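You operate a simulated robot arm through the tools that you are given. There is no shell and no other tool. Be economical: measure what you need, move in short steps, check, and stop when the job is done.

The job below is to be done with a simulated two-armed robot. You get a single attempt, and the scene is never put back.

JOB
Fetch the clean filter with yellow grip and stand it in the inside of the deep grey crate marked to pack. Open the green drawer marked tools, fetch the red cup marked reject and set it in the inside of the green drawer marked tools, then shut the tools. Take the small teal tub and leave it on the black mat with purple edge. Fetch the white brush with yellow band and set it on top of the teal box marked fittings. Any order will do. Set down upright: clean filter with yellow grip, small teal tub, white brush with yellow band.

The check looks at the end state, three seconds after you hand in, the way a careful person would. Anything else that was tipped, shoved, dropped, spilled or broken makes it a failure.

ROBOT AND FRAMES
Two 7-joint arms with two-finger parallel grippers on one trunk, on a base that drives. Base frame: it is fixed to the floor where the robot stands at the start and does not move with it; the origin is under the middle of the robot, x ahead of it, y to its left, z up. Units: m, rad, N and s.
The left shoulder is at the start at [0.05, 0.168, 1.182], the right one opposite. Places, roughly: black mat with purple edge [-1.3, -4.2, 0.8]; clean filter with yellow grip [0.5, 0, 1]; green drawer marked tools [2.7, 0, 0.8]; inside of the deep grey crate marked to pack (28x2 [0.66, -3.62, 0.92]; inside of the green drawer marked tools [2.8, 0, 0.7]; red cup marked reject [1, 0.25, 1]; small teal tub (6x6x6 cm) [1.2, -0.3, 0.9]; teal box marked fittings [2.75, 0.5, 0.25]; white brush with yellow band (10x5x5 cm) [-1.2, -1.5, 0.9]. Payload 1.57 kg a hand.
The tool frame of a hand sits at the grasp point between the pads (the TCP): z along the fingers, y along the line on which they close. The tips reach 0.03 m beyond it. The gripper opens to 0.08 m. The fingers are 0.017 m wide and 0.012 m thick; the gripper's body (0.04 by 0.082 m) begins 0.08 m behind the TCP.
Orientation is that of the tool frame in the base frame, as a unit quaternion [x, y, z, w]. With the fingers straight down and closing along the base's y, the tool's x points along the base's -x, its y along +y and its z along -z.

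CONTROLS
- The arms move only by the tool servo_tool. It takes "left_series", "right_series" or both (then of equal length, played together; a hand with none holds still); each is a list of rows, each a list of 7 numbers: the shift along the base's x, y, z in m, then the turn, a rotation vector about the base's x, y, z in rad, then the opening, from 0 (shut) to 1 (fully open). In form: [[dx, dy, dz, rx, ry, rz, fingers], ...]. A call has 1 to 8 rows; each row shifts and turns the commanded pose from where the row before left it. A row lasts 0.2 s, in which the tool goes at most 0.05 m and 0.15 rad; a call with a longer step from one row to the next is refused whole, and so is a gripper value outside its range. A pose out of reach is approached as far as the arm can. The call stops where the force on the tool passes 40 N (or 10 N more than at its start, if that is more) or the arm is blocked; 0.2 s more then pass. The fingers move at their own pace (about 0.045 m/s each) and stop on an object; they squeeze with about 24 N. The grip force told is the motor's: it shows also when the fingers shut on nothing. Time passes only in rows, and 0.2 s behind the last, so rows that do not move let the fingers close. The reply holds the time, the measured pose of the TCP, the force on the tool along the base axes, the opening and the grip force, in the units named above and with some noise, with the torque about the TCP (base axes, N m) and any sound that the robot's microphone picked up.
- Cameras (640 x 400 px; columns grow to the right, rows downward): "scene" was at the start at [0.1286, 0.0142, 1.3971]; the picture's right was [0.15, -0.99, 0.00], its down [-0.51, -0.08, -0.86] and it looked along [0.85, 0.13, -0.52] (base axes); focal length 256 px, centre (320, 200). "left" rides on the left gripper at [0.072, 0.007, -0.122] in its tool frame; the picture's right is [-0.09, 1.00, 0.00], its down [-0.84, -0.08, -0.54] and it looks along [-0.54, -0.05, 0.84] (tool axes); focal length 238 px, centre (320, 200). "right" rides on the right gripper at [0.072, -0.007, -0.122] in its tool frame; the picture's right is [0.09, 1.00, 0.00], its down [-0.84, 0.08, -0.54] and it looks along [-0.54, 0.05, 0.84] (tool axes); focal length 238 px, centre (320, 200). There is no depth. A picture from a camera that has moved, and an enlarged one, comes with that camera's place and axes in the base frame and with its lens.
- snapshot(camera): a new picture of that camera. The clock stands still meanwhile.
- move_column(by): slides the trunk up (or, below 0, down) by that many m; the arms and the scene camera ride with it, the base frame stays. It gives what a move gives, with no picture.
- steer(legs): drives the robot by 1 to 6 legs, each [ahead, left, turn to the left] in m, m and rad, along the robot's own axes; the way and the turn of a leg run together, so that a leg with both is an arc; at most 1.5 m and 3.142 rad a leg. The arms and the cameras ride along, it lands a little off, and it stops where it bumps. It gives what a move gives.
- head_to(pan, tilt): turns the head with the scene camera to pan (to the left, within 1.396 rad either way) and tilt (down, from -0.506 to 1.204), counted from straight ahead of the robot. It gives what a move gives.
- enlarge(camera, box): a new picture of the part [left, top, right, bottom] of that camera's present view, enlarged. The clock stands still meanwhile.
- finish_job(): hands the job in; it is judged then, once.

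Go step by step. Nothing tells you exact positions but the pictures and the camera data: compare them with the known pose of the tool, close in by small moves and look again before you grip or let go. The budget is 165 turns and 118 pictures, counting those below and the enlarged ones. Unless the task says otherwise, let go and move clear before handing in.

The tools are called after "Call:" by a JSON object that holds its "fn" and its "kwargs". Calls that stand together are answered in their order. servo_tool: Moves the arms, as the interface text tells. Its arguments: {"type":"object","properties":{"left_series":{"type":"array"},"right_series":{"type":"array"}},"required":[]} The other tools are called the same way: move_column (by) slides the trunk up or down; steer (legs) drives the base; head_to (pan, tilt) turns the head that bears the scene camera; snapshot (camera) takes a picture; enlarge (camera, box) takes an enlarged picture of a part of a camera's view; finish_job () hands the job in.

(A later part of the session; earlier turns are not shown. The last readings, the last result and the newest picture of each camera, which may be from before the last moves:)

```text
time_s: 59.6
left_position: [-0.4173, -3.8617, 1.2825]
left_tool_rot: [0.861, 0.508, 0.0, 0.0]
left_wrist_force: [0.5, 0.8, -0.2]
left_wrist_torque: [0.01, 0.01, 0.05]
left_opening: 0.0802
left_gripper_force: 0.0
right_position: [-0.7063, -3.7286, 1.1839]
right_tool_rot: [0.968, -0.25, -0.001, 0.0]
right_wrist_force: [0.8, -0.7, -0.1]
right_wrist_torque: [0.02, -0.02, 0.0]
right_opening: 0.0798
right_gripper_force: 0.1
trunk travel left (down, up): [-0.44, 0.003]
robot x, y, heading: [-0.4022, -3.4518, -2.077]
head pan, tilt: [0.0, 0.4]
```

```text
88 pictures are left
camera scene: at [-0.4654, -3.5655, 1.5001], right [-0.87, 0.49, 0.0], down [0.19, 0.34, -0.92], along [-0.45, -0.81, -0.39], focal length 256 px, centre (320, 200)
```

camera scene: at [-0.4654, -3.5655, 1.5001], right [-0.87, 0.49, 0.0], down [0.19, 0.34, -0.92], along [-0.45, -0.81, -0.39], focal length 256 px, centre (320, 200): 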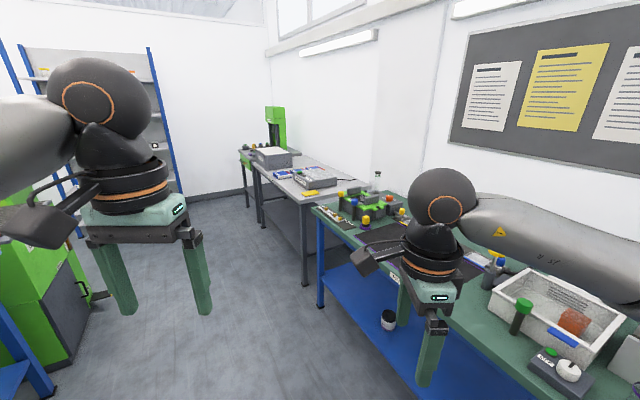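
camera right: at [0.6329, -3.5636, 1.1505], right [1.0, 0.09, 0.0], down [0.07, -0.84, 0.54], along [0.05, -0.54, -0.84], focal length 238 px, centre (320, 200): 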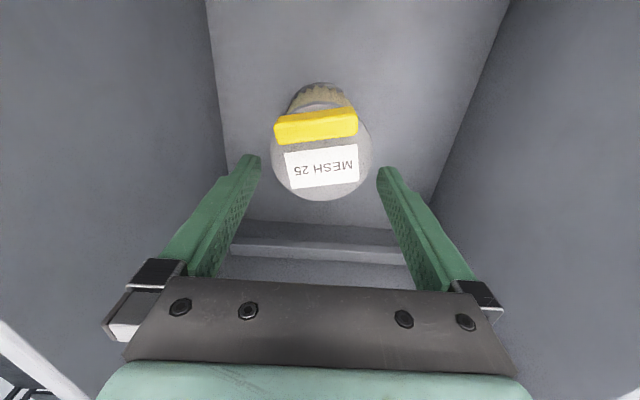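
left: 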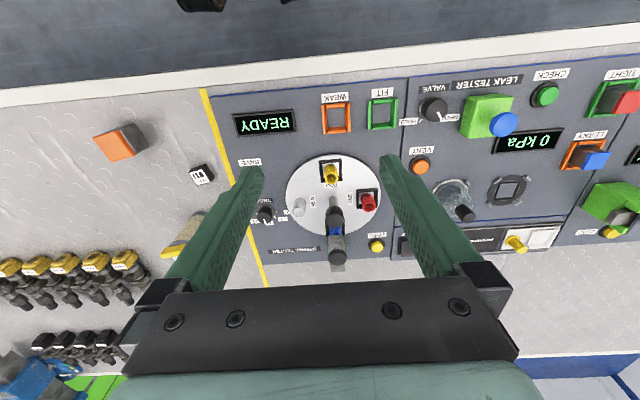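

The green-topped bench (front edge x≈-1.15) is to the right. I'll turn to face it squarely and look at it for the mat, and then head for the brush.

Call:
{"fn": "steer", "kwargs": {"legs": [[0, 0, -1.066]]}}

Call:
{"fn": "head_to", "kwargs": {"pan": 0.5, "tilt": 0.5}}

Call:
{"fn": "snapshot", "kwargs": {"camera": "scene"}}

Call:
{"fn": "head_to", "kwargs": {"pan": -1.0, "tilt": 0.45}}

Call:
{"fn": "snapshot", "kwargs": {"camera": "scene"}}

```text
time_s: 62.7
left_position: [-0.7666, -3.6363, 1.2838]
left_tool_rot: [1.0, 0.004, 0.0, 0.0]
left_wrist_force: [0.4, -0.2, 1.1]
left_wrist_torque: [0.03, 0.03, 0.01]
left_opening: 0.0802
left_gripper_force: 0.1
right_position: [-0.792, -3.321, 1.1847]
right_tool_rot: [0.71, -0.705, -0.001, 0.0]
right_wrist_force: [0.2, -0.7, 0.7]
right_wrist_torque: [0.0, 0.01, -0.03]
right_opening: 0.0799
right_gripper_force: 0.0
trunk travel left (down, up): [-0.44, 0.003]
robot x, y, heading: [-0.4033, -3.45, -3.136]
head pan, tilt: [0.0, 0.4]
```

```text
time_s: 63.6
left_position: [-0.7669, -3.6376, 1.2831]
left_tool_rot: [1.0, 0.003, 0.0, 0.001]
left_wrist_force: [-0.6, -0.1, 0.6]
left_wrist_torque: [0.02, -0.01, 0.01]
left_opening: 0.08
left_gripper_force: 0.1
right_position: [-0.7933, -3.3202, 1.184]
right_tool_rot: [0.709, -0.705, -0.001, 0.0]
right_wrist_force: [-0.6, -0.2, -0.1]
right_wrist_torque: [0.01, -0.03, 0.04]
right_opening: 0.08
right_gripper_force: 0.0
trunk travel left (down, up): [-0.44, 0.003]
robot x, y, heading: [-0.4053, -3.4538, -3.132]
head pan, tilt: [0.499, 0.499]
```

```text
87 pictures are left
camera scene: at [-0.5207, -3.4938, 1.491], right [-0.48, 0.88, 0.0], down [0.42, 0.23, -0.88], along [-0.77, -0.42, -0.48], focal length 256 px, centre (320, 200)
```

scene: 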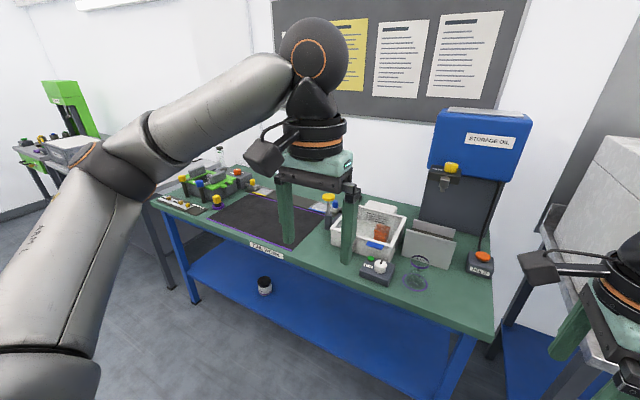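

```text
time_s: 65.2
left_position: [-0.767, -3.6368, 1.2828]
left_tool_rot: [1.0, 0.005, 0.0, -0.001]
left_wrist_force: [0.0, -0.1, -0.3]
left_wrist_torque: [0.01, -0.03, -0.05]
left_opening: 0.0802
left_gripper_force: 0.1
right_position: [-0.7925, -3.3201, 1.1828]
right_tool_rot: [0.709, -0.705, -0.002, 0.0]
right_wrist_force: [-0.1, -0.1, -0.1]
right_wrist_torque: [0.01, 0.01, 0.01]
right_opening: 0.0802
right_gripper_force: 0.1
trunk travel left (down, up): [-0.44, 0.003]
robot x, y, heading: [-0.4025, -3.4562, -3.133]
head pan, tilt: [-1.0, 0.45]
```

```text
86 pictures are left
camera scene: at [-0.4913, -3.3728, 1.4955], right [0.84, 0.55, 0.0], down [0.24, -0.36, -0.9], along [-0.49, 0.75, -0.44], focal length 256 px, centre (320, 200)
```

scene: 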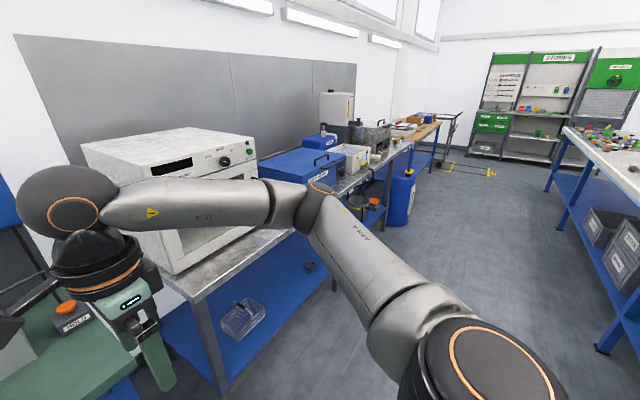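

The black mat with purple edge is on the green bench at about [-1.35, -4.27, 0.8]. I'll drive sideways to about y=-1.7 and look for the brush.

Call:
{"fn": "steer", "kwargs": {"legs": [[0, -1.4, 0], [0, -0.35, 0]]}}

Call:
{"fn": "head_to", "kwargs": {"pan": -0.1, "tilt": 0.55}}

Call:
{"fn": "snapshot", "kwargs": {"camera": "scene"}}

```text
time_s: 74.1
left_position: [-0.7782, -1.8828, 1.2823]
left_tool_rot: [1.0, 0.003, 0.0, 0.0]
left_wrist_force: [-0.1, -0.9, -0.4]
left_wrist_torque: [-0.03, -0.04, -0.02]
left_opening: 0.08
left_gripper_force: 0.0
right_position: [-0.8025, -1.5663, 1.1836]
right_tool_rot: [0.708, -0.706, 0.0, 0.001]
right_wrist_force: [0.5, 0.2, 0.2]
right_wrist_torque: [-0.01, -0.01, -0.03]
right_opening: 0.0798
right_gripper_force: 0.0
trunk travel left (down, up): [-0.44, 0.003]
robot x, y, heading: [-0.4113, -1.6975, -3.143]
head pan, tilt: [-1.0, 0.45]
```

```text
time_s: 75.3
left_position: [-0.7776, -1.8839, 1.2835]
left_tool_rot: [1.0, 0.003, 0.0, 0.0]
left_wrist_force: [-0.1, -0.5, 0.1]
left_wrist_torque: [0.04, -0.03, -0.03]
left_opening: 0.0803
left_gripper_force: 0.1
right_position: [-0.8022, -1.5668, 1.1835]
right_tool_rot: [0.708, -0.706, -0.001, 0.0]
right_wrist_force: [-0.2, 0.3, -1.1]
right_wrist_torque: [0.01, 0.03, -0.01]
right_opening: 0.0801
right_gripper_force: 0.0
trunk travel left (down, up): [-0.44, 0.003]
robot x, y, heading: [-0.4133, -1.6958, -3.138]
head pan, tilt: [-0.099, 0.55]
```

```text
85 pictures are left
camera scene: at [-0.5408, -1.6882, 1.4864], right [0.1, 1.0, 0.0], down [0.52, -0.05, -0.85], along [-0.85, 0.08, -0.52], focal length 256 px, centre (320, 200)
```

scene: 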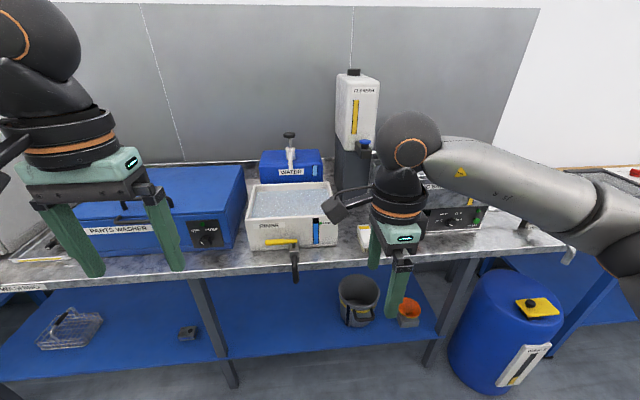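

Something white with yellow is behind my right gripper near (363,235). I'll zoom and also use the right hand's camera.

Call:
{"fn": "enlarge", "kwargs": {"camera": "scene", "box": [330, 190, 460, 290]}}

Call:
{"fn": "snapshot", "kwargs": {"camera": "right"}}

```text
4.00 times, centred on (395, 240) of scene
camera zoom: at [-0.5408, -1.6882, 1.4864], right [0.1, 1.0, 0.0], down [0.52, -0.05, -0.85], along [-0.85, 0.08, -0.52], focal length 1023 px, centre (20, 40)
```

zoom: 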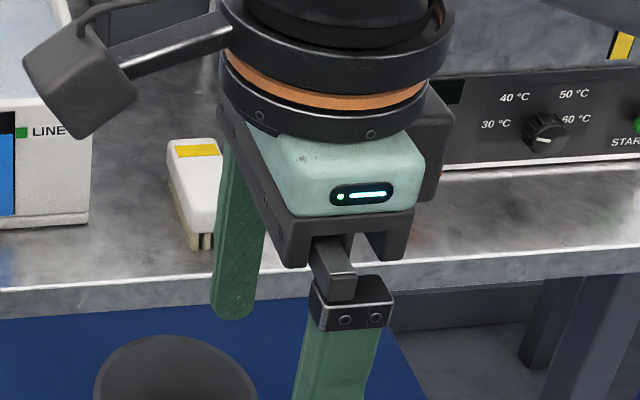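

```text
83 pictures are left
camera right: at [-0.7948, -1.6386, 1.3058], right [-1.0, -0.1, 0.0], down [-0.08, 0.84, 0.54], along [-0.05, 0.54, -0.84], focal length 238 px, centre (320, 200)
```

right: 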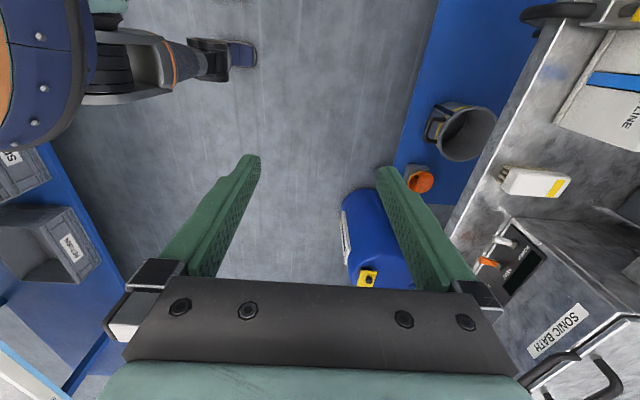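

The brush lies bristles-down, long axis along x, at about [-1.22, -1.47, 0.9]. I'll turn the right hand back so it closes along y, then drive up to it.

Call:
{"fn": "servo_tool", "kwargs": {"right_series": [[0, 0, 0, 0, 0, 0.15, 1], [0, 0, 0, 0, 0, 0.15, 1], [0, 0, 0, 0, 0, 0.15, 1], [0, 0, 0, 0, 0, 0.15, 1], [0, 0, 0, 0, 0, 0.15, 1], [0, 0, 0, 0, 0, 0.15, 1], [0, 0, 0, 0, 0, 0.15, 1], [0, 0, 0, 0, 0, 0.15, 1]]}}

Call:
{"fn": "servo_tool", "kwargs": {"right_series": [[0, 0, 0, 0, 0, 0.15, 1], [0, 0, 0, 0, 0, 0.15, 1], [0, 0, 0, 0, 0, 0.07, 1]]}}

Call:
{"fn": "steer", "kwargs": {"legs": [[0.3, -0.05, 0]]}}

Call:
{"fn": "snapshot", "kwargs": {"camera": "right"}}

Call:
{"fn": "snapshot", "kwargs": {"camera": "scene"}}

```text
time_s: 77.1
left_position: [-0.7778, -1.8838, 1.2821]
left_tool_rot: [1.0, 0.003, -0.001, -0.001]
left_wrist_force: [-0.3, 0.7, -0.1]
left_wrist_torque: [-0.02, 0.0, 0.01]
left_opening: 0.08
left_gripper_force: 0.0
right_position: [-0.8016, -1.5668, 1.1834]
right_tool_rot: [0.983, -0.181, -0.001, 0.001]
right_wrist_force: [-0.3, 0.2, -0.3]
right_wrist_torque: [0.0, -0.02, -0.01]
right_opening: 0.0799
right_gripper_force: 0.1
trunk travel left (down, up): [-0.44, 0.003]
robot x, y, heading: [-0.4137, -1.696, -3.138]
head pan, tilt: [-0.099, 0.55]
```

```text
time_s: 77.9
left_position: [-0.7774, -1.8825, 1.2839]
left_tool_rot: [1.0, 0.003, 0.0, 0.001]
left_wrist_force: [-0.4, 0.0, 0.2]
left_wrist_torque: [0.01, 0.04, -0.01]
left_opening: 0.08
left_gripper_force: 0.1
right_position: [-0.8037, -1.5658, 1.184]
right_tool_rot: [1.0, 0.001, -0.001, 0.001]
right_wrist_force: [-0.7, 0.5, 0.5]
right_wrist_torque: [-0.02, 0.0, 0.0]
right_opening: 0.08
right_gripper_force: 0.0
trunk travel left (down, up): [-0.44, 0.003]
robot x, y, heading: [-0.4101, -1.6983, -3.137]
head pan, tilt: [-0.099, 0.55]
```

```text
time_s: 80.0
left_position: [-1.074, -1.8328, 1.2817]
left_tool_rot: [1.0, 0.003, -0.001, 0.0]
left_wrist_force: [-0.5, 0.8, -0.2]
left_wrist_torque: [-0.01, -0.01, 0.0]
left_opening: 0.0802
left_gripper_force: 0.1
right_position: [-1.0999, -1.5178, 1.1832]
right_tool_rot: [1.0, 0.0, 0.0, 0.001]
right_wrist_force: [-0.5, -0.6, 0.8]
right_wrist_torque: [-0.02, 0.0, 0.03]
right_opening: 0.0798
right_gripper_force: 0.1
trunk travel left (down, up): [-0.44, 0.003]
robot x, y, heading: [-0.7085, -1.648, -3.142]
head pan, tilt: [-0.099, 0.55]
```

```text
82 pictures are left
camera right: at [-1.027, -1.5102, 1.3059], right [0.09, -1.0, 0.0], down [-0.84, -0.08, 0.54], along [-0.54, -0.05, -0.84], focal length 238 px, centre (320, 200)
```

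right: 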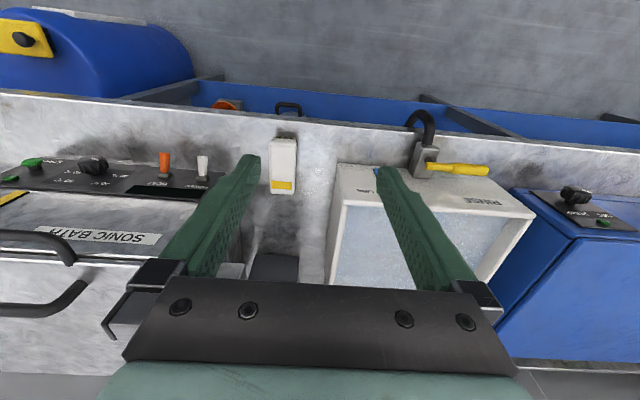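

```text
81 pictures are left
camera scene: at [-0.838, -1.6387, 1.4863], right [0.1, 1.0, 0.0], down [0.52, -0.05, -0.85], along [-0.85, 0.08, -0.52], focal length 256 px, centre (320, 200)
```

scene: 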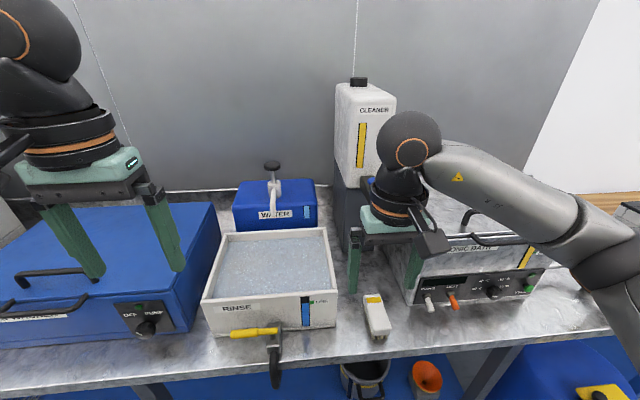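

The brush is near [-1.22, -1.46]; there's room on both sides between the rinse tray and the sonic bath. Moving above it.

Call:
{"fn": "servo_tool", "kwargs": {"right_series": [[-0.03, 0.015, -0.03, 0, 0, 0, 1], [-0.03, 0.015, -0.03, 0, 0, 0, 1], [-0.03, 0.015, -0.035, 0, 0, 0, 1], [-0.02, 0.013, -0.035, 0, 0, 0, 1]]}}

Call:
{"fn": "snapshot", "kwargs": {"camera": "right"}}

Call:
{"fn": "enlarge", "kwargs": {"camera": "scene", "box": [310, 220, 450, 360]}}

```text
time_s: 81.0
left_position: [-1.0747, -1.8347, 1.2837]
left_tool_rot: [1.0, 0.003, 0.0, 0.0]
left_wrist_force: [0.1, -0.2, 0.4]
left_wrist_torque: [-0.01, 0.01, 0.0]
left_opening: 0.0799
left_gripper_force: 0.1
right_position: [-1.2114, -1.4602, 1.0529]
right_tool_rot: [1.0, 0.001, 0.0, 0.001]
right_wrist_force: [0.2, 0.7, 1.2]
right_wrist_torque: [-0.01, 0.01, -0.01]
right_opening: 0.08
right_gripper_force: 0.2
trunk travel left (down, up): [-0.44, 0.003]
robot x, y, heading: [-0.7085, -1.6473, -3.142]
head pan, tilt: [-0.099, 0.55]
```

```text
80 pictures are left
camera right: at [-1.1375, -1.4521, 1.1752], right [0.1, -1.0, 0.0], down [-0.84, -0.08, 0.54], along [-0.54, -0.05, -0.84], focal length 238 px, centre (320, 200)
```

right: 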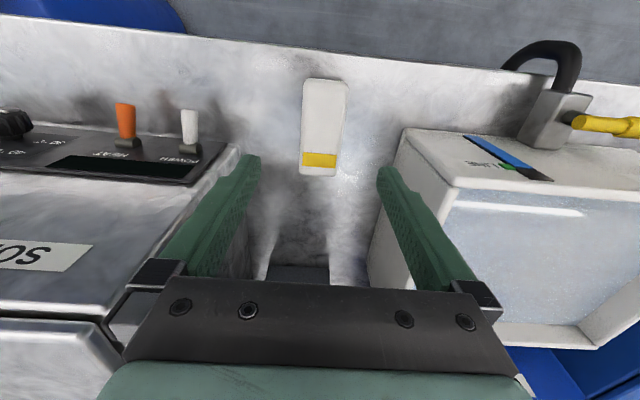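

```text
2.86 times, centred on (380, 290) of scene
camera zoom: at [-0.8377, -1.6386, 1.4864], right [0.1, 1.0, 0.0], down [0.52, -0.05, -0.85], along [-0.85, 0.08, -0.52], focal length 731 px, centre (149, -57)
```

zoom: 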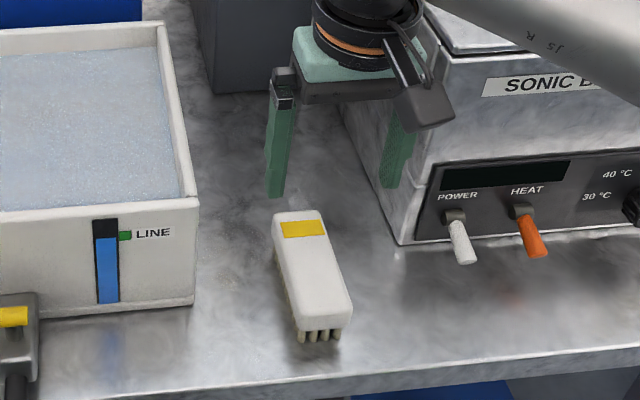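

The brush top is at z≈0.95, centred at [-1.205, -1.46], aligned with the fingers. Going down and closing.

Call:
{"fn": "servo_tool", "kwargs": {"right_series": [[0.006, 0, -0.03, 0, 0, 0, 1], [0, 0, -0.035, 0, 0, 0, 1], [0, 0, -0.033, 0, 0, 0, 1], [0, 0, 0, 0, 0, 0, 0], [0, 0, 0, 0, 0, 0, 0], [0, 0, 0, 0, 0, 0, 0], [0, 0, 0, 0, 0, 0, 0]]}}

Call:
{"fn": "enlarge", "kwargs": {"camera": "scene", "box": [310, 220, 450, 360]}}

```text
time_s: 82.5
left_position: [-1.0737, -1.8341, 1.2832]
left_tool_rot: [1.0, 0.003, 0.0, 0.0]
left_wrist_force: [-0.1, -0.3, -0.2]
left_wrist_torque: [0.0, -0.03, 0.0]
left_opening: 0.08
left_gripper_force: 0.0
right_position: [-1.2042, -1.4585, 0.9566]
right_tool_rot: [1.0, 0.001, -0.001, 0.001]
right_wrist_force: [0.0, 0.8, 0.8]
right_wrist_torque: [0.0, -0.02, -0.01]
right_opening: 0.0443
right_gripper_force: 24.0
trunk travel left (down, up): [-0.44, 0.003]
robot x, y, heading: [-0.7068, -1.6462, -3.138]
head pan, tilt: [-0.099, 0.55]
```

```text
2.86 times, centred on (380, 290) of scene
camera zoom: at [-0.8375, -1.6388, 1.4864], right [0.1, 1.0, 0.0], down [0.52, -0.05, -0.85], along [-0.85, 0.08, -0.52], focal length 731 px, centre (149, -57)
```

zoom: 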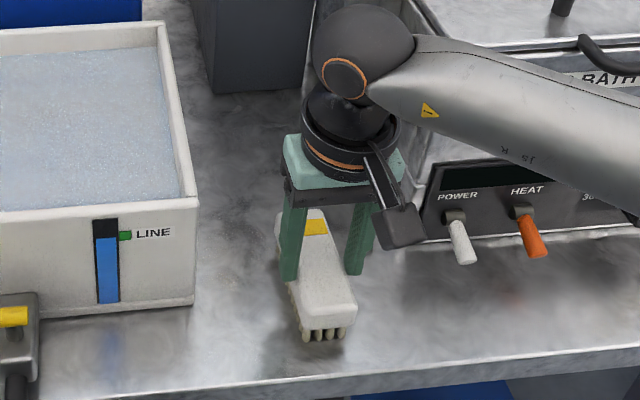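

The brush is gripped (44 mm). Lift, pull in, back off, turn to face +x and travel to the left end of the bench.

Call:
{"fn": "servo_tool", "kwargs": {"right_series": [[0, 0, 0.03, 0, 0, 0, 0], [0, 0, 0.045, 0, 0, 0, 0], [0, 0, 0.045, 0, 0, 0, 0], [0, 0, 0.045, 0, 0, 0, 0], [0.03, 0, 0.03, 0, 0, 0, 0], [0.045, 0, 0.01, 0, 0, 0, 0], [0.045, 0, 0, 0, 0, 0, 0]]}}

Call:
{"fn": "steer", "kwargs": {"legs": [[-0.34, 0, 0], [0, 0, -1.57], [0, 0, -1.57]]}}

Call:
{"fn": "head_to", "kwargs": {"pan": 1.2, "tilt": 0.45}}

Call:
{"fn": "snapshot", "kwargs": {"camera": "scene"}}

```text
time_s: 84.2
left_position: [-1.0734, -1.8333, 1.2832]
left_tool_rot: [1.0, 0.004, -0.001, 0.0]
left_wrist_force: [0.3, -0.2, -0.4]
left_wrist_torque: [0.01, 0.02, 0.0]
left_opening: 0.0799
left_gripper_force: 0.1
right_position: [-1.0831, -1.459, 1.1613]
right_tool_rot: [1.0, 0.001, -0.001, 0.001]
right_wrist_force: [-0.2, 0.6, 0.4]
right_wrist_torque: [0.01, 0.02, 0.02]
right_opening: 0.0445
right_gripper_force: 24.5
trunk travel left (down, up): [-0.44, 0.003]
robot x, y, heading: [-0.7047, -1.6494, -3.142]
head pan, tilt: [-0.099, 0.55]
```

```text
time_s: 93.9
left_position: [-0.0071, -1.4462, 1.2848]
left_tool_rot: [-0.023, 1.0, 0.0, 0.0]
left_wrist_force: [0.3, 0.3, -0.1]
left_wrist_torque: [0.0, 0.01, -0.01]
left_opening: 0.0799
left_gripper_force: 0.0
right_position: [0.0176, -1.8189, 1.1615]
right_tool_rot: [-0.021, 1.0, 0.002, 0.001]
right_wrist_force: [0.1, 0.1, -1.1]
right_wrist_torque: [-0.03, -0.03, -0.04]
right_opening: 0.0443
right_gripper_force: 23.9
trunk travel left (down, up): [-0.44, 0.003]
robot x, y, heading: [-0.3681, -1.6426, 0.051]
head pan, tilt: [-0.099, 0.55]
```

```text
time_s: 95.4
left_position: [-0.0076, -1.4454, 1.284]
left_tool_rot: [-0.023, 1.0, 0.0, 0.0]
left_wrist_force: [0.0, -0.2, 0.3]
left_wrist_torque: [-0.02, 0.0, -0.05]
left_opening: 0.08
left_gripper_force: 0.0
right_position: [0.0177, -1.8177, 1.1615]
right_tool_rot: [-0.021, 1.0, 0.001, 0.001]
right_wrist_force: [0.0, 0.5, -0.3]
right_wrist_torque: [-0.03, 0.01, -0.02]
right_opening: 0.0442
right_gripper_force: 23.8
trunk travel left (down, up): [-0.44, 0.003]
robot x, y, heading: [-0.3646, -1.6493, 0.04]
head pan, tilt: [1.201, 0.45]
```

```text
77 pictures are left
camera scene: at [-0.2972, -1.5574, 1.4955], right [0.95, -0.32, 0.0], down [-0.14, -0.41, -0.9], along [0.29, 0.85, -0.44], focal length 256 px, centre (320, 200)
```

scene: 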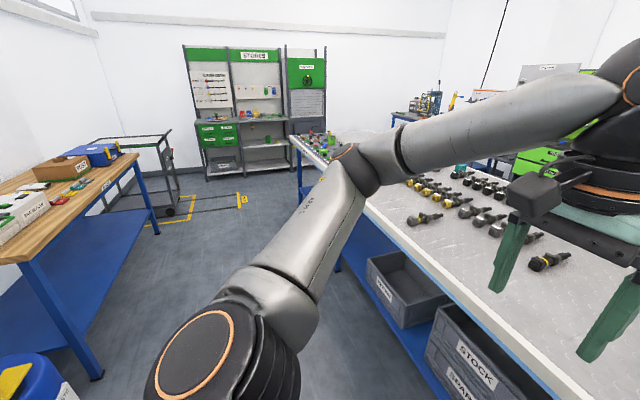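

The aisle is clear up to the stores cabinet. Driving sideways to about y=1.95.

Call:
{"fn": "steer", "kwargs": {"legs": [[0, 0, -0.045], [0, 1.5, 0], [0, 1.5, 0], [0, 0.6, 0]]}}

Call:
{"fn": "head_to", "kwargs": {"pan": 0.0, "tilt": 0.4}}

Call:
{"fn": "snapshot", "kwargs": {"camera": "scene"}}

```text
time_s: 113.3
left_position: [0.0151, 2.1479, 1.2838]
left_tool_rot: [0.002, 1.0, -0.001, 0.0]
left_wrist_force: [-0.2, 0.4, -1.1]
left_wrist_torque: [0.0, 0.01, 0.0]
left_opening: 0.0798
left_gripper_force: 0.1
right_position: [0.0237, 1.7734, 1.1627]
right_tool_rot: [0.004, 1.0, 0.0, 0.001]
right_wrist_force: [0.5, -1.1, -0.8]
right_wrist_torque: [-0.03, 0.02, 0.01]
right_opening: 0.0442
right_gripper_force: 24.0
trunk travel left (down, up): [-0.44, 0.003]
robot x, y, heading: [-0.3543, 1.9652, -0.003]
head pan, tilt: [1.201, 0.45]
```

```text
time_s: 114.7
left_position: [0.0152, 2.1461, 1.2828]
left_tool_rot: [0.002, 1.0, 0.0, 0.0]
left_wrist_force: [-0.8, -0.1, 0.4]
left_wrist_torque: [0.0, 0.0, 0.02]
left_opening: 0.0799
left_gripper_force: 0.1
right_position: [0.0232, 1.774, 1.1615]
right_tool_rot: [0.003, 1.0, 0.001, 0.001]
right_wrist_force: [0.1, 0.2, -1.6]
right_wrist_torque: [-0.01, 0.01, 0.0]
right_opening: 0.0443
right_gripper_force: 23.9
trunk travel left (down, up): [-0.44, 0.003]
robot x, y, heading: [-0.3528, 1.964, -0.002]
head pan, tilt: [0.0, 0.4]
```

```text
76 pictures are left
camera scene: at [-0.2201, 1.964, 1.5001], right [0.0, -1.0, 0.0], down [-0.39, 0.0, -0.92], along [0.92, 0.0, -0.39], focal length 256 px, centre (320, 200)
```

scene: 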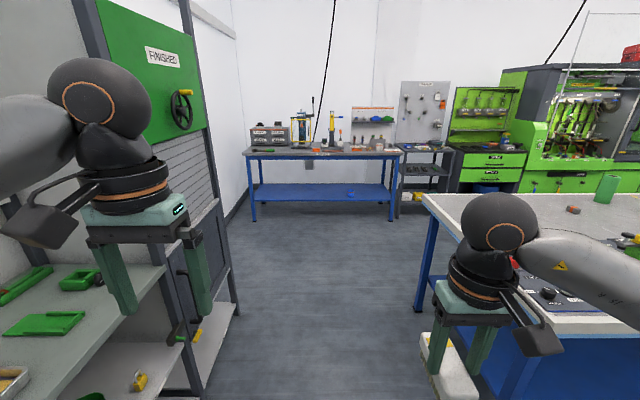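

The passage past the bench end is clear (y 1.3–2.5). Driving ahead into the far aisle and then sideways toward the rack.

Call:
{"fn": "steer", "kwargs": {"legs": [[1.2, -0.05, 0], [1.0, 0, 0], [0, -0.9, 0]]}}

Call:
{"fn": "head_to", "kwargs": {"pan": -0.5, "tilt": 0.6}}

Call:
{"fn": "snapshot", "kwargs": {"camera": "scene"}}

```text
time_s: 129.9
left_position: [2.2069, 1.1735, 1.283]
left_tool_rot: [0.004, 1.0, 0.0, 0.0]
left_wrist_force: [0.9, -0.2, -0.2]
left_wrist_torque: [0.01, 0.0, 0.01]
left_opening: 0.08
left_gripper_force: 0.0
right_position: [2.2127, 0.7998, 1.1612]
right_tool_rot: [0.005, 1.0, 0.0, 0.001]
right_wrist_force: [0.0, -0.1, -0.4]
right_wrist_torque: [0.0, 0.03, -0.03]
right_opening: 0.0441
right_gripper_force: 23.9
trunk travel left (down, up): [-0.44, 0.003]
robot x, y, heading: [1.8431, 0.9928, -0.009]
head pan, tilt: [0.0, 0.4]
```

```text
time_s: 130.9
left_position: [2.2082, 1.1734, 1.2821]
left_tool_rot: [0.003, 1.0, 0.0, -0.001]
left_wrist_force: [-0.4, 0.0, 0.7]
left_wrist_torque: [0.01, 0.0, -0.01]
left_opening: 0.08
left_gripper_force: 0.0
right_position: [2.2143, 0.8003, 1.1612]
right_tool_rot: [0.004, 1.0, 0.001, 0.001]
right_wrist_force: [-0.1, 0.0, -0.8]
right_wrist_torque: [-0.04, -0.03, 0.0]
right_opening: 0.0444
right_gripper_force: 23.9
trunk travel left (down, up): [-0.44, 0.003]
robot x, y, heading: [1.8401, 0.9929, -0.008]
head pan, tilt: [-0.499, 0.6]
```

```text
75 pictures are left
camera scene: at [1.9552, 0.9491, 1.4819], right [-0.49, -0.87, 0.0], down [-0.49, 0.27, -0.83], along [0.72, -0.4, -0.56], focal length 256 px, centre (320, 200)
```

scene: 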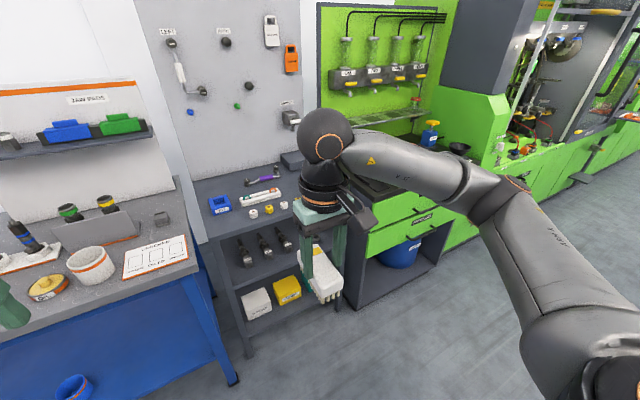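

The low shelf of the rack holds a white and a yellow box; the teal box should be behind my gripper. I'll move over and look lower.

Call:
{"fn": "steer", "kwargs": {"legs": [[-0.05, -0.35, 0]]}}

Call:
{"fn": "head_to", "kwargs": {"pan": 0.0, "tilt": 0.75}}

Call:
{"fn": "snapshot", "kwargs": {"camera": "scene"}}

```text
time_s: 133.2
left_position: [2.1553, 0.8238, 1.2815]
left_tool_rot: [0.004, 1.0, 0.0, 0.0]
left_wrist_force: [-0.6, -0.2, -0.5]
left_wrist_torque: [0.01, 0.02, -0.03]
left_opening: 0.0799
left_gripper_force: 0.0
right_position: [2.161, 0.4505, 1.1622]
right_tool_rot: [0.005, 1.0, 0.001, 0.001]
right_wrist_force: [0.9, -0.1, -1.2]
right_wrist_torque: [0.04, 0.03, 0.04]
right_opening: 0.0441
right_gripper_force: 23.6
trunk travel left (down, up): [-0.44, 0.003]
robot x, y, heading: [1.7869, 0.6437, -0.006]
head pan, tilt: [-0.499, 0.6]
```

```text
time_s: 134.1
left_position: [2.1536, 0.8242, 1.2836]
left_tool_rot: [0.004, 1.0, 0.0, 0.0]
left_wrist_force: [-0.3, 0.1, -0.7]
left_wrist_torque: [0.02, 0.02, -0.01]
left_opening: 0.0799
left_gripper_force: 0.0
right_position: [2.1598, 0.4496, 1.162]
right_tool_rot: [0.005, 1.0, 0.001, 0.001]
right_wrist_force: [-0.3, 0.4, -1.0]
right_wrist_torque: [-0.01, -0.03, -0.02]
right_opening: 0.0444
right_gripper_force: 24.4
trunk travel left (down, up): [-0.44, 0.003]
robot x, y, heading: [1.7854, 0.6413, -0.009]
head pan, tilt: [0.0, 0.75]
```

```text
74 pictures are left
camera scene: at [1.9081, 0.642, 1.469], right [-0.01, -1.0, 0.0], down [-0.68, 0.01, -0.73], along [0.73, -0.01, -0.68], focal length 256 px, centre (320, 200)
```

scene: 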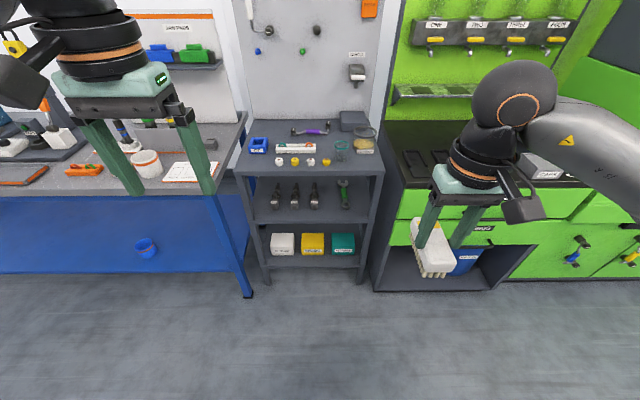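

Call:
{"fn": "enlarge", "kwargs": {"camera": "scene", "box": [225, 110, 400, 290]}}

```text
2.22 times, centred on (312, 200) of scene
camera zoom: at [1.9081, 0.642, 1.469], right [-0.01, -1.0, 0.0], down [-0.68, 0.01, -0.73], along [0.73, -0.01, -0.68], focal length 568 px, centre (337, 200)
```

zoom: 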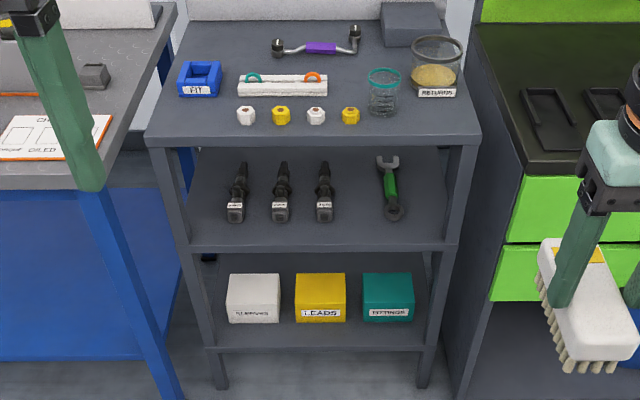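

The teal FITTINGS box is on the low shelf at about [2.84, 0.495], top z≈0.29, with the next shelf at z≈0.57, so a vertical hand won't fit. I'll set the brush on the bench behind me, regrip it with a forward-pitched hand, and come back; first turn around and look at the bench.

Call:
{"fn": "steer", "kwargs": {"legs": [[0.05, 0, 0], [0, 0, 1.57], [0, 0, 1.57]]}}

Call:
{"fn": "head_to", "kwargs": {"pan": 0.2, "tilt": 0.5}}

Call:
{"fn": "snapshot", "kwargs": {"camera": "scene"}}

```text
time_s: 142.6
left_position: [1.4648, 0.4651, 1.2842]
left_tool_rot: [1.0, -0.01, 0.0, 0.0]
left_wrist_force: [0.2, -0.7, -0.7]
left_wrist_torque: [0.01, 0.0, 0.01]
left_opening: 0.08
left_gripper_force: 0.1
right_position: [1.4638, 0.8376, 1.1605]
right_tool_rot: [1.0, -0.011, 0.0, 0.001]
right_wrist_force: [0.2, -1.0, -0.8]
right_wrist_torque: [0.0, 0.0, 0.02]
right_opening: 0.0444
right_gripper_force: 24.2
trunk travel left (down, up): [-0.44, 0.003]
robot x, y, heading: [1.8353, 0.6449, 3.118]
head pan, tilt: [0.0, 0.75]
```

```text
time_s: 143.4
left_position: [1.4644, 0.4656, 1.2825]
left_tool_rot: [1.0, -0.01, 0.0, 0.0]
left_wrist_force: [0.0, 0.3, -0.3]
left_wrist_torque: [0.0, 0.03, 0.03]
left_opening: 0.0799
left_gripper_force: 0.1
right_position: [1.4632, 0.8399, 1.1609]
right_tool_rot: [1.0, -0.011, -0.001, 0.0]
right_wrist_force: [0.6, 0.4, -0.7]
right_wrist_torque: [-0.01, 0.01, 0.01]
right_opening: 0.0443
right_gripper_force: 24.5
trunk travel left (down, up): [-0.44, 0.003]
robot x, y, heading: [1.8345, 0.6437, 3.119]
head pan, tilt: [0.201, 0.499]
```

```text
72 pictures are left
camera scene: at [1.7055, 0.6274, 1.4909], right [-0.18, 0.98, 0.0], down [0.47, 0.09, -0.88], along [-0.86, -0.16, -0.48], focal length 256 px, centre (320, 200)
```

scene: 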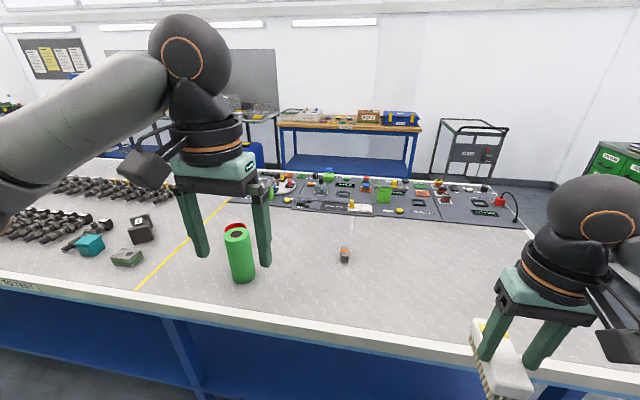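

The bench's edge here is x≈1.32, and its surface is free in front of my right hand. I'll drive up and set the brush near the edge at about x=1.25.

Call:
{"fn": "steer", "kwargs": {"legs": [[0.17, 0, 0.022]]}}

Call:
{"fn": "servo_tool", "kwargs": {"right_series": [[-0.01, 0, -0.045, 0, 0, 0, 0], [-0.01, 0, -0.045, 0, 0, 0, 0], [-0.005, 0, -0.045, 0, 0, 0, 0], [0, 0, -0.035, 0, 0, 0, 0]]}}

Call:
{"fn": "snapshot", "kwargs": {"camera": "scene"}}

Call:
{"fn": "snapshot", "kwargs": {"camera": "right"}}

```text
time_s: 144.9
left_position: [1.2977, 0.4589, 1.2822]
left_tool_rot: [1.0, 0.001, -0.001, 0.0]
left_wrist_force: [0.0, -0.6, -0.5]
left_wrist_torque: [0.02, 0.0, 0.0]
left_opening: 0.0802
left_gripper_force: 0.0
right_position: [1.2883, 0.8329, 1.1608]
right_tool_rot: [1.0, 0.001, 0.001, 0.001]
right_wrist_force: [-0.6, 0.5, -0.9]
right_wrist_torque: [-0.01, -0.03, -0.02]
right_opening: 0.0444
right_gripper_force: 23.7
trunk travel left (down, up): [-0.44, 0.003]
robot x, y, heading: [1.6667, 0.6473, -3.142]
head pan, tilt: [0.201, 0.499]
```

```text
time_s: 145.9
left_position: [1.2985, 0.46, 1.2843]
left_tool_rot: [1.0, 0.001, 0.0, 0.0]
left_wrist_force: [-0.5, 0.2, 0.5]
left_wrist_torque: [-0.01, -0.03, 0.0]
left_opening: 0.0801
left_gripper_force: 0.0
right_position: [1.265, 0.8339, 0.9915]
right_tool_rot: [1.0, 0.0, -0.001, 0.001]
right_wrist_force: [0.8, 1.0, -0.8]
right_wrist_torque: [0.0, -0.01, 0.01]
right_opening: 0.0441
right_gripper_force: 24.1
trunk travel left (down, up): [-0.44, 0.003]
robot x, y, heading: [1.6681, 0.6442, -3.138]
head pan, tilt: [0.201, 0.499]
```

```text
71 pictures are left
camera scene: at [1.5363, 0.6265, 1.491], right [-0.2, 0.98, 0.0], down [0.47, 0.1, -0.88], along [-0.86, -0.18, -0.48], focal length 256 px, centre (320, 200)
```

scene: 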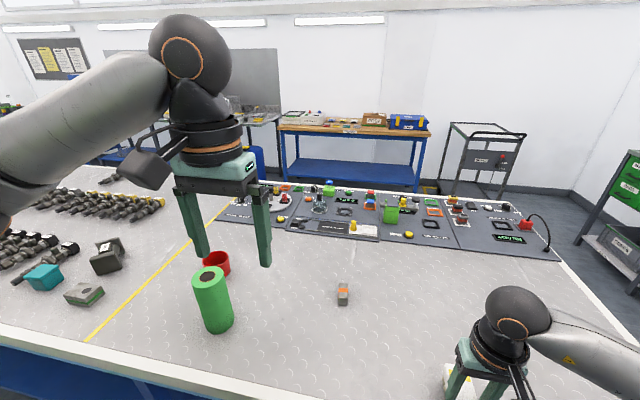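

```text
70 pictures are left
camera right: at [1.3374, 0.84, 1.113], right [0.09, -1.0, 0.0], down [-0.84, -0.08, 0.54], along [-0.54, -0.05, -0.84], focal length 238 px, centre (320, 200)
```

right: 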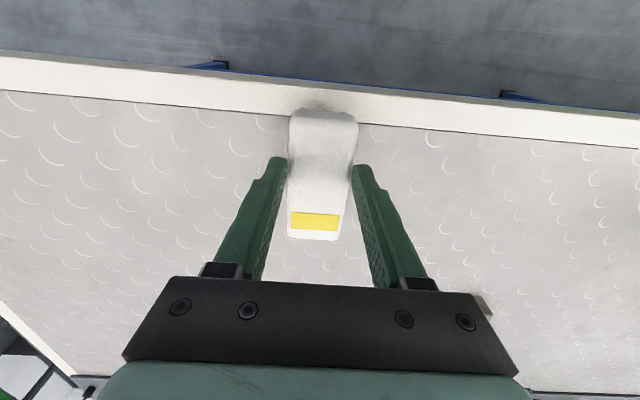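

I'll shift the brush 2.5 cm inward off the white border and lower it until it touches.

Call:
{"fn": "servo_tool", "kwargs": {"right_series": [[-0.027, 0, -0.01, 0, 0, 0, 0], [0, 0, -0.012, 0, 0, 0, 0], [0, 0, -0.006, 0, 0, 0, 0], [0, 0, -0.004, 0, 0, 0, 0], [0, 0, -0.004, 0, 0, 0, 0]]}}

```text
time_s: 147.1
left_position: [1.3, 0.4601, 1.2852]
left_tool_rot: [1.0, 0.001, -0.001, 0.001]
left_wrist_force: [0.0, 0.3, -0.4]
left_wrist_torque: [-0.01, -0.05, 0.01]
left_opening: 0.0802
left_gripper_force: 0.1
right_position: [1.2379, 0.8336, 0.9573]
right_tool_rot: [1.0, -0.001, -0.003, 0.001]
right_wrist_force: [-2.8, 5.5, 20.3]
right_wrist_torque: [0.25, 0.05, -0.03]
right_opening: 0.0441
right_gripper_force: 24.6
trunk travel left (down, up): [-0.44, 0.003]
robot x, y, heading: [1.6644, 0.6436, -3.141]
head pan, tilt: [0.201, 0.499]
```

Touched down. Opening, rising, and pitching the hand forward about 0.8 rad behind the brush.

Call:
{"fn": "servo_tool", "kwargs": {"right_series": [[0, 0, 0.002, 0, 0, 0, 1], [0, 0, 0, 0, 0, 0, 1], [0, 0, 0, 0, 0, 0, 1], [0, 0, 0.03, 0, 0, 0, 1], [0, 0, 0.045, 0, 0, 0, 1], [0.035, 0, 0.02, 0, 0.12, 0, 1], [0.03, 0, 0, 0, 0.14, 0, 1], [0.03, 0, 0, 0, 0.14, 0, 1]]}}

Call:
{"fn": "servo_tool", "kwargs": {"right_series": [[0.01, 0, 0, 0, 0.15, 0, 1], [0, 0, 0, 0, 0.15, 0, 1], [0, 0, 0, 0, 0.1, 0, 1]]}}

Call:
{"fn": "snapshot", "kwargs": {"camera": "right"}}

Call:
{"fn": "head_to", "kwargs": {"pan": -0.4, "tilt": 0.8}}

Call:
{"fn": "snapshot", "kwargs": {"camera": "scene"}}

```text
time_s: 148.9
left_position: [1.2988, 0.4588, 1.2835]
left_tool_rot: [1.0, 0.001, 0.0, 0.0]
left_wrist_force: [-1.0, -0.4, 0.3]
left_wrist_torque: [0.01, 0.04, 0.0]
left_opening: 0.0798
left_gripper_force: 0.1
right_position: [1.3215, 0.8313, 1.0512]
right_tool_rot: [0.979, -0.002, -0.201, 0.001]
right_wrist_force: [0.3, -1.4, -0.5]
right_wrist_torque: [-0.01, 0.03, 0.02]
right_opening: 0.0799
right_gripper_force: 0.0
right hand out of reach, approached as far as the arm can: row 8
trunk travel left (down, up): [-0.44, 0.003]
robot x, y, heading: [1.6631, 0.6434, -3.145]
head pan, tilt: [0.201, 0.499]
```

```text
time_s: 149.7
left_position: [1.2989, 0.4585, 1.2839]
left_tool_rot: [1.0, 0.001, 0.0, 0.0]
left_wrist_force: [0.2, -0.8, -0.3]
left_wrist_torque: [-0.01, 0.03, -0.01]
left_opening: 0.0799
left_gripper_force: 0.0
right_position: [1.2759, 0.8137, 1.0344]
right_tool_rot: [0.921, 0.0, -0.39, 0.002]
right_wrist_force: [-0.8, 0.0, -0.6]
right_wrist_torque: [0.02, -0.01, -0.04]
right_opening: 0.0799
right_gripper_force: 0.1
right hand out of reach, approached as far as the arm can: row 1, 2, 3
trunk travel left (down, up): [-0.44, 0.003]
robot x, y, heading: [1.6665, 0.6455, -3.142]
head pan, tilt: [0.201, 0.499]
```

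```text
69 pictures are left
camera right: at [1.4147, 0.8213, 1.0682], right [0.07, -1.0, -0.06], down [-0.19, -0.08, 0.98], along [-0.98, -0.05, -0.2], focal length 238 px, centre (320, 200)
```

right: 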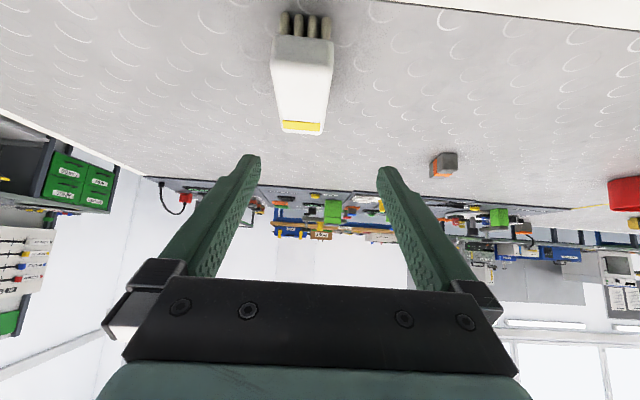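

```text
time_s: 150.7
left_position: [1.2984, 0.4586, 1.283]
left_tool_rot: [1.0, 0.001, 0.0, 0.0]
left_wrist_force: [0.6, -0.9, 0.2]
left_wrist_torque: [-0.01, -0.02, -0.03]
left_opening: 0.0802
left_gripper_force: 0.1
right_position: [1.2757, 0.8137, 1.0349]
right_tool_rot: [0.921, -0.001, -0.39, 0.001]
right_wrist_force: [0.2, 0.4, -0.5]
right_wrist_torque: [0.0, 0.0, -0.02]
right_opening: 0.0799
right_gripper_force: 0.0
trunk travel left (down, up): [-0.44, 0.003]
robot x, y, heading: [1.6669, 0.6446, -3.14]
head pan, tilt: [-0.4, 0.799]
```

```text
68 pictures are left
camera scene: at [1.5513, 0.6758, 1.4651], right [0.39, 0.92, 0.0], down [0.66, -0.28, -0.7], along [-0.64, 0.27, -0.72], focal length 256 px, centre (320, 200)
```

scene: 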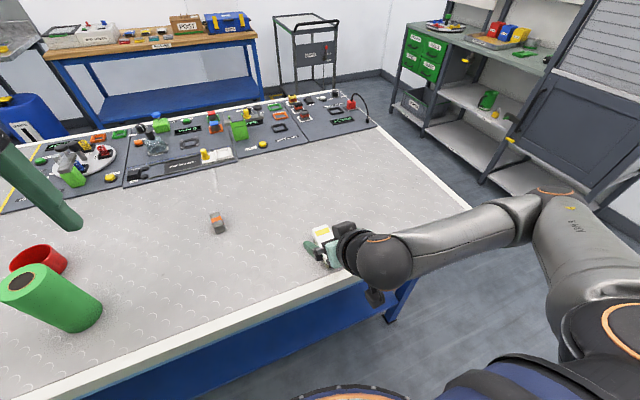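

The pitched pose works but needs more distance from the robot. I'll back the base up 0.15 m, then line up behind the brush.

Call:
{"fn": "steer", "kwargs": {"legs": [[-0.15, 0, 0]]}}

Call:
{"fn": "servo_tool", "kwargs": {"right_series": [[-0.04, 0.01, 0, 0, 0, 0, 1], [-0.04, 0.01, -0.005, 0, 0, 0, 1], [0, 0, -0.005, 0, 0, 0, 1]]}}

Call:
{"fn": "snapshot", "kwargs": {"camera": "right"}}

```text
time_s: 152.0
left_position: [1.4485, 0.4597, 1.2847]
left_tool_rot: [1.0, 0.001, 0.0, 0.0]
left_wrist_force: [-0.1, 0.4, 0.4]
left_wrist_torque: [0.0, 0.01, -0.03]
left_opening: 0.0803
left_gripper_force: 0.0
right_position: [1.4267, 0.8154, 1.0353]
right_tool_rot: [0.921, 0.0, -0.39, 0.001]
right_wrist_force: [0.5, 0.0, 0.8]
right_wrist_torque: [-0.02, 0.0, -0.03]
right_opening: 0.0799
right_gripper_force: 0.1
trunk travel left (down, up): [-0.44, 0.003]
robot x, y, heading: [1.8141, 0.6448, 3.139]
head pan, tilt: [-0.4, 0.799]
```

```text
time_s: 152.8
left_position: [1.4476, 0.4598, 1.284]
left_tool_rot: [1.0, 0.001, 0.0, 0.0]
left_wrist_force: [-0.1, -0.8, -0.5]
left_wrist_torque: [-0.03, -0.02, 0.0]
left_opening: 0.0804
left_gripper_force: 0.1
right_position: [1.3453, 0.8348, 1.0256]
right_tool_rot: [0.921, 0.0, -0.39, 0.001]
right_wrist_force: [-0.2, 0.0, 0.0]
right_wrist_torque: [-0.04, -0.02, 0.03]
right_opening: 0.0802
right_gripper_force: 0.0
trunk travel left (down, up): [-0.44, 0.003]
robot x, y, heading: [1.8161, 0.645, 3.143]
head pan, tilt: [-0.4, 0.799]
```

```text
67 pictures are left
camera right: at [1.485, 0.8416, 1.0584], right [0.06, -1.0, -0.06], down [-0.19, -0.08, 0.98], along [-0.98, -0.05, -0.2], focal length 238 px, centre (320, 200)
```

right: 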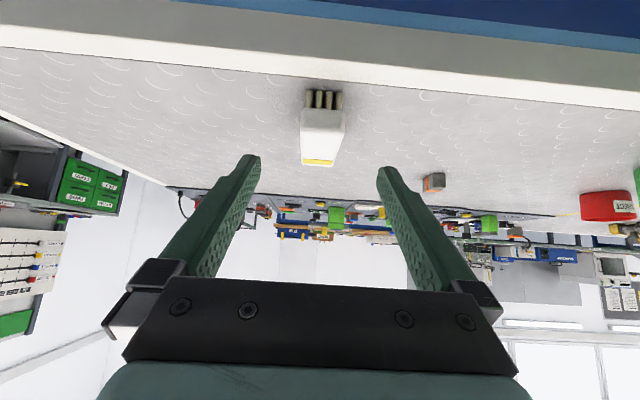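

Brush is centred between the fingers. Advancing along the tool axis and gripping.

Call:
{"fn": "servo_tool", "kwargs": {"right_series": [[-0.032, 0, -0.029, 0, 0, 0, 1], [-0.032, 0, -0.029, 0, 0, 0, 1], [-0.028, 0, -0.027, 0, 0, 0, 1], [0, 0, 0, 0, 0, 0, 0], [0, 0, 0, 0, 0, 0, 0], [0, 0, 0, 0, 0, 0, 0], [0, 0, 0, 0, 0, 0, 0]]}}

Call:
{"fn": "enlarge", "kwargs": {"camera": "scene", "box": [240, 180, 440, 330]}}

Call:
{"fn": "snapshot", "kwargs": {"camera": "right"}}

```text
time_s: 154.4
left_position: [1.4486, 0.4589, 1.2831]
left_tool_rot: [1.0, 0.001, 0.0, 0.0]
left_wrist_force: [-0.4, -0.9, 0.0]
left_wrist_torque: [-0.04, 0.0, -0.01]
left_opening: 0.0799
left_gripper_force: 0.1
right_position: [1.254, 0.834, 0.9387]
right_tool_rot: [0.921, 0.0, -0.39, 0.0]
right_wrist_force: [-0.1, 0.3, -0.4]
right_wrist_torque: [0.0, -0.02, -0.03]
right_opening: 0.0446
right_gripper_force: 23.6
trunk travel left (down, up): [-0.44, 0.003]
robot x, y, heading: [1.8135, 0.6425, 3.142]
head pan, tilt: [-0.4, 0.799]
```

```text
2.67 times, centred on (340, 255) of scene
camera zoom: at [1.7007, 0.676, 1.465], right [0.39, 0.92, 0.0], down [0.66, -0.28, -0.7], along [-0.64, 0.27, -0.72], focal length 682 px, centre (267, 53)
```

zoom: 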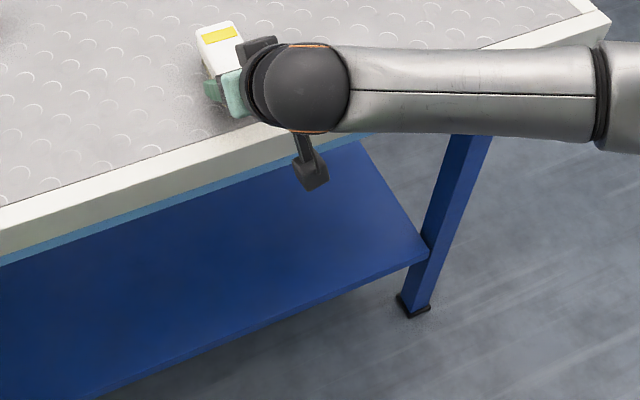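

```text
65 pictures are left
camera right: at [1.3929, 0.8415, 0.9725], right [0.06, -1.0, -0.06], down [-0.19, -0.08, 0.98], along [-0.98, -0.05, -0.2], focal length 238 px, centre (320, 200)
```

right: 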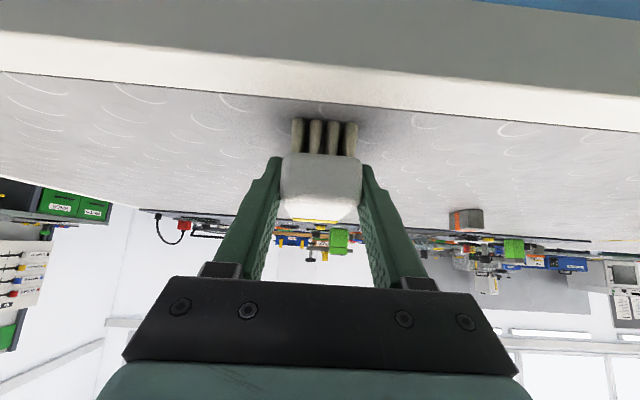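

Gripped level with the hand pitched. Lifting and turning back to the rack.

Call:
{"fn": "servo_tool", "kwargs": {"right_series": [[0, 0, 0.02, 0, 0, 0, 0], [0.01, 0, 0.04, 0, 0, 0, 0], [0.02, 0, 0.04, 0, 0, 0, 0], [0.03, 0, 0.03, 0, 0, 0, 0], [0.03, 0, 0.02, 0, 0, 0, 0]]}}

Call:
{"fn": "steer", "kwargs": {"legs": [[-0.05, 0, 0], [0, 0, -1.57], [0, 0, -1.57]]}}

Call:
{"fn": "head_to", "kwargs": {"pan": -0.1, "tilt": 0.75}}

Call:
{"fn": "snapshot", "kwargs": {"camera": "scene"}}

```text
time_s: 155.6
left_position: [1.449, 0.4589, 1.2826]
left_tool_rot: [1.0, 0.001, -0.001, 0.0]
left_wrist_force: [-1.0, 0.3, 0.8]
left_wrist_torque: [0.03, 0.01, 0.01]
left_opening: 0.0797
left_gripper_force: 0.0
right_position: [1.3441, 0.8346, 1.089]
right_tool_rot: [0.921, 0.0, -0.39, 0.001]
right_wrist_force: [0.2, -0.4, -1.4]
right_wrist_torque: [0.0, -0.03, 0.02]
right_opening: 0.0445
right_gripper_force: 24.2
trunk travel left (down, up): [-0.44, 0.003]
robot x, y, heading: [1.8181, 0.6429, 3.142]
head pan, tilt: [-0.4, 0.799]
```

```text
time_s: 164.2
left_position: [2.2319, 0.8286, 1.2825]
left_tool_rot: [-0.001, 1.0, 0.001, 0.0]
left_wrist_force: [-0.3, -0.5, 0.2]
left_wrist_torque: [-0.03, 0.01, 0.02]
left_opening: 0.0801
left_gripper_force: 0.0
right_position: [2.3372, 0.4528, 1.0894]
right_tool_rot: [0.001, 0.921, 0.0, 0.39]
right_wrist_force: [0.2, 0.2, -0.1]
right_wrist_torque: [0.0, -0.02, 0.02]
right_opening: 0.0447
right_gripper_force: 23.4
trunk travel left (down, up): [-0.44, 0.003]
robot x, y, heading: [1.8623, 0.6433, -0.004]
head pan, tilt: [-0.4, 0.799]
```

```text
time_s: 165.0
left_position: [2.2323, 0.8298, 1.2834]
left_tool_rot: [0.0, 1.0, -0.001, 0.0]
left_wrist_force: [-0.4, -0.6, -0.6]
left_wrist_torque: [-0.01, 0.04, 0.0]
left_opening: 0.0799
left_gripper_force: 0.0
right_position: [2.337, 0.4539, 1.0867]
right_tool_rot: [0.001, 0.921, 0.0, 0.39]
right_wrist_force: [-0.7, 0.2, -0.2]
right_wrist_torque: [-0.02, 0.08, -0.01]
right_opening: 0.0447
right_gripper_force: 23.8
trunk travel left (down, up): [-0.44, 0.003]
robot x, y, heading: [1.8648, 0.6416, -0.0]
head pan, tilt: [-0.099, 0.75]
```

```text
64 pictures are left
camera scene: at [1.9876, 0.6361, 1.469], right [-0.1, -0.99, 0.0], down [-0.68, 0.07, -0.73], along [0.73, -0.07, -0.68], focal length 256 px, centre (320, 200)
```

scene: 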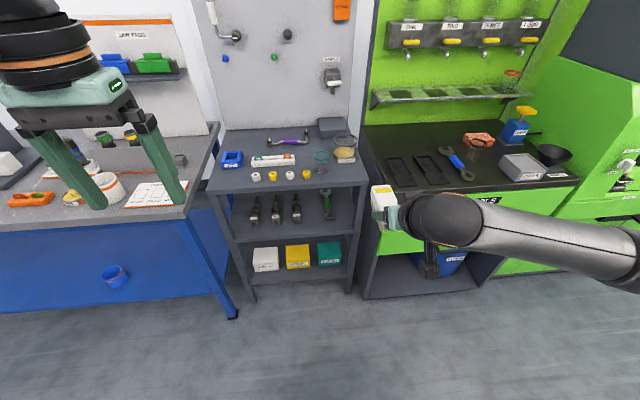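

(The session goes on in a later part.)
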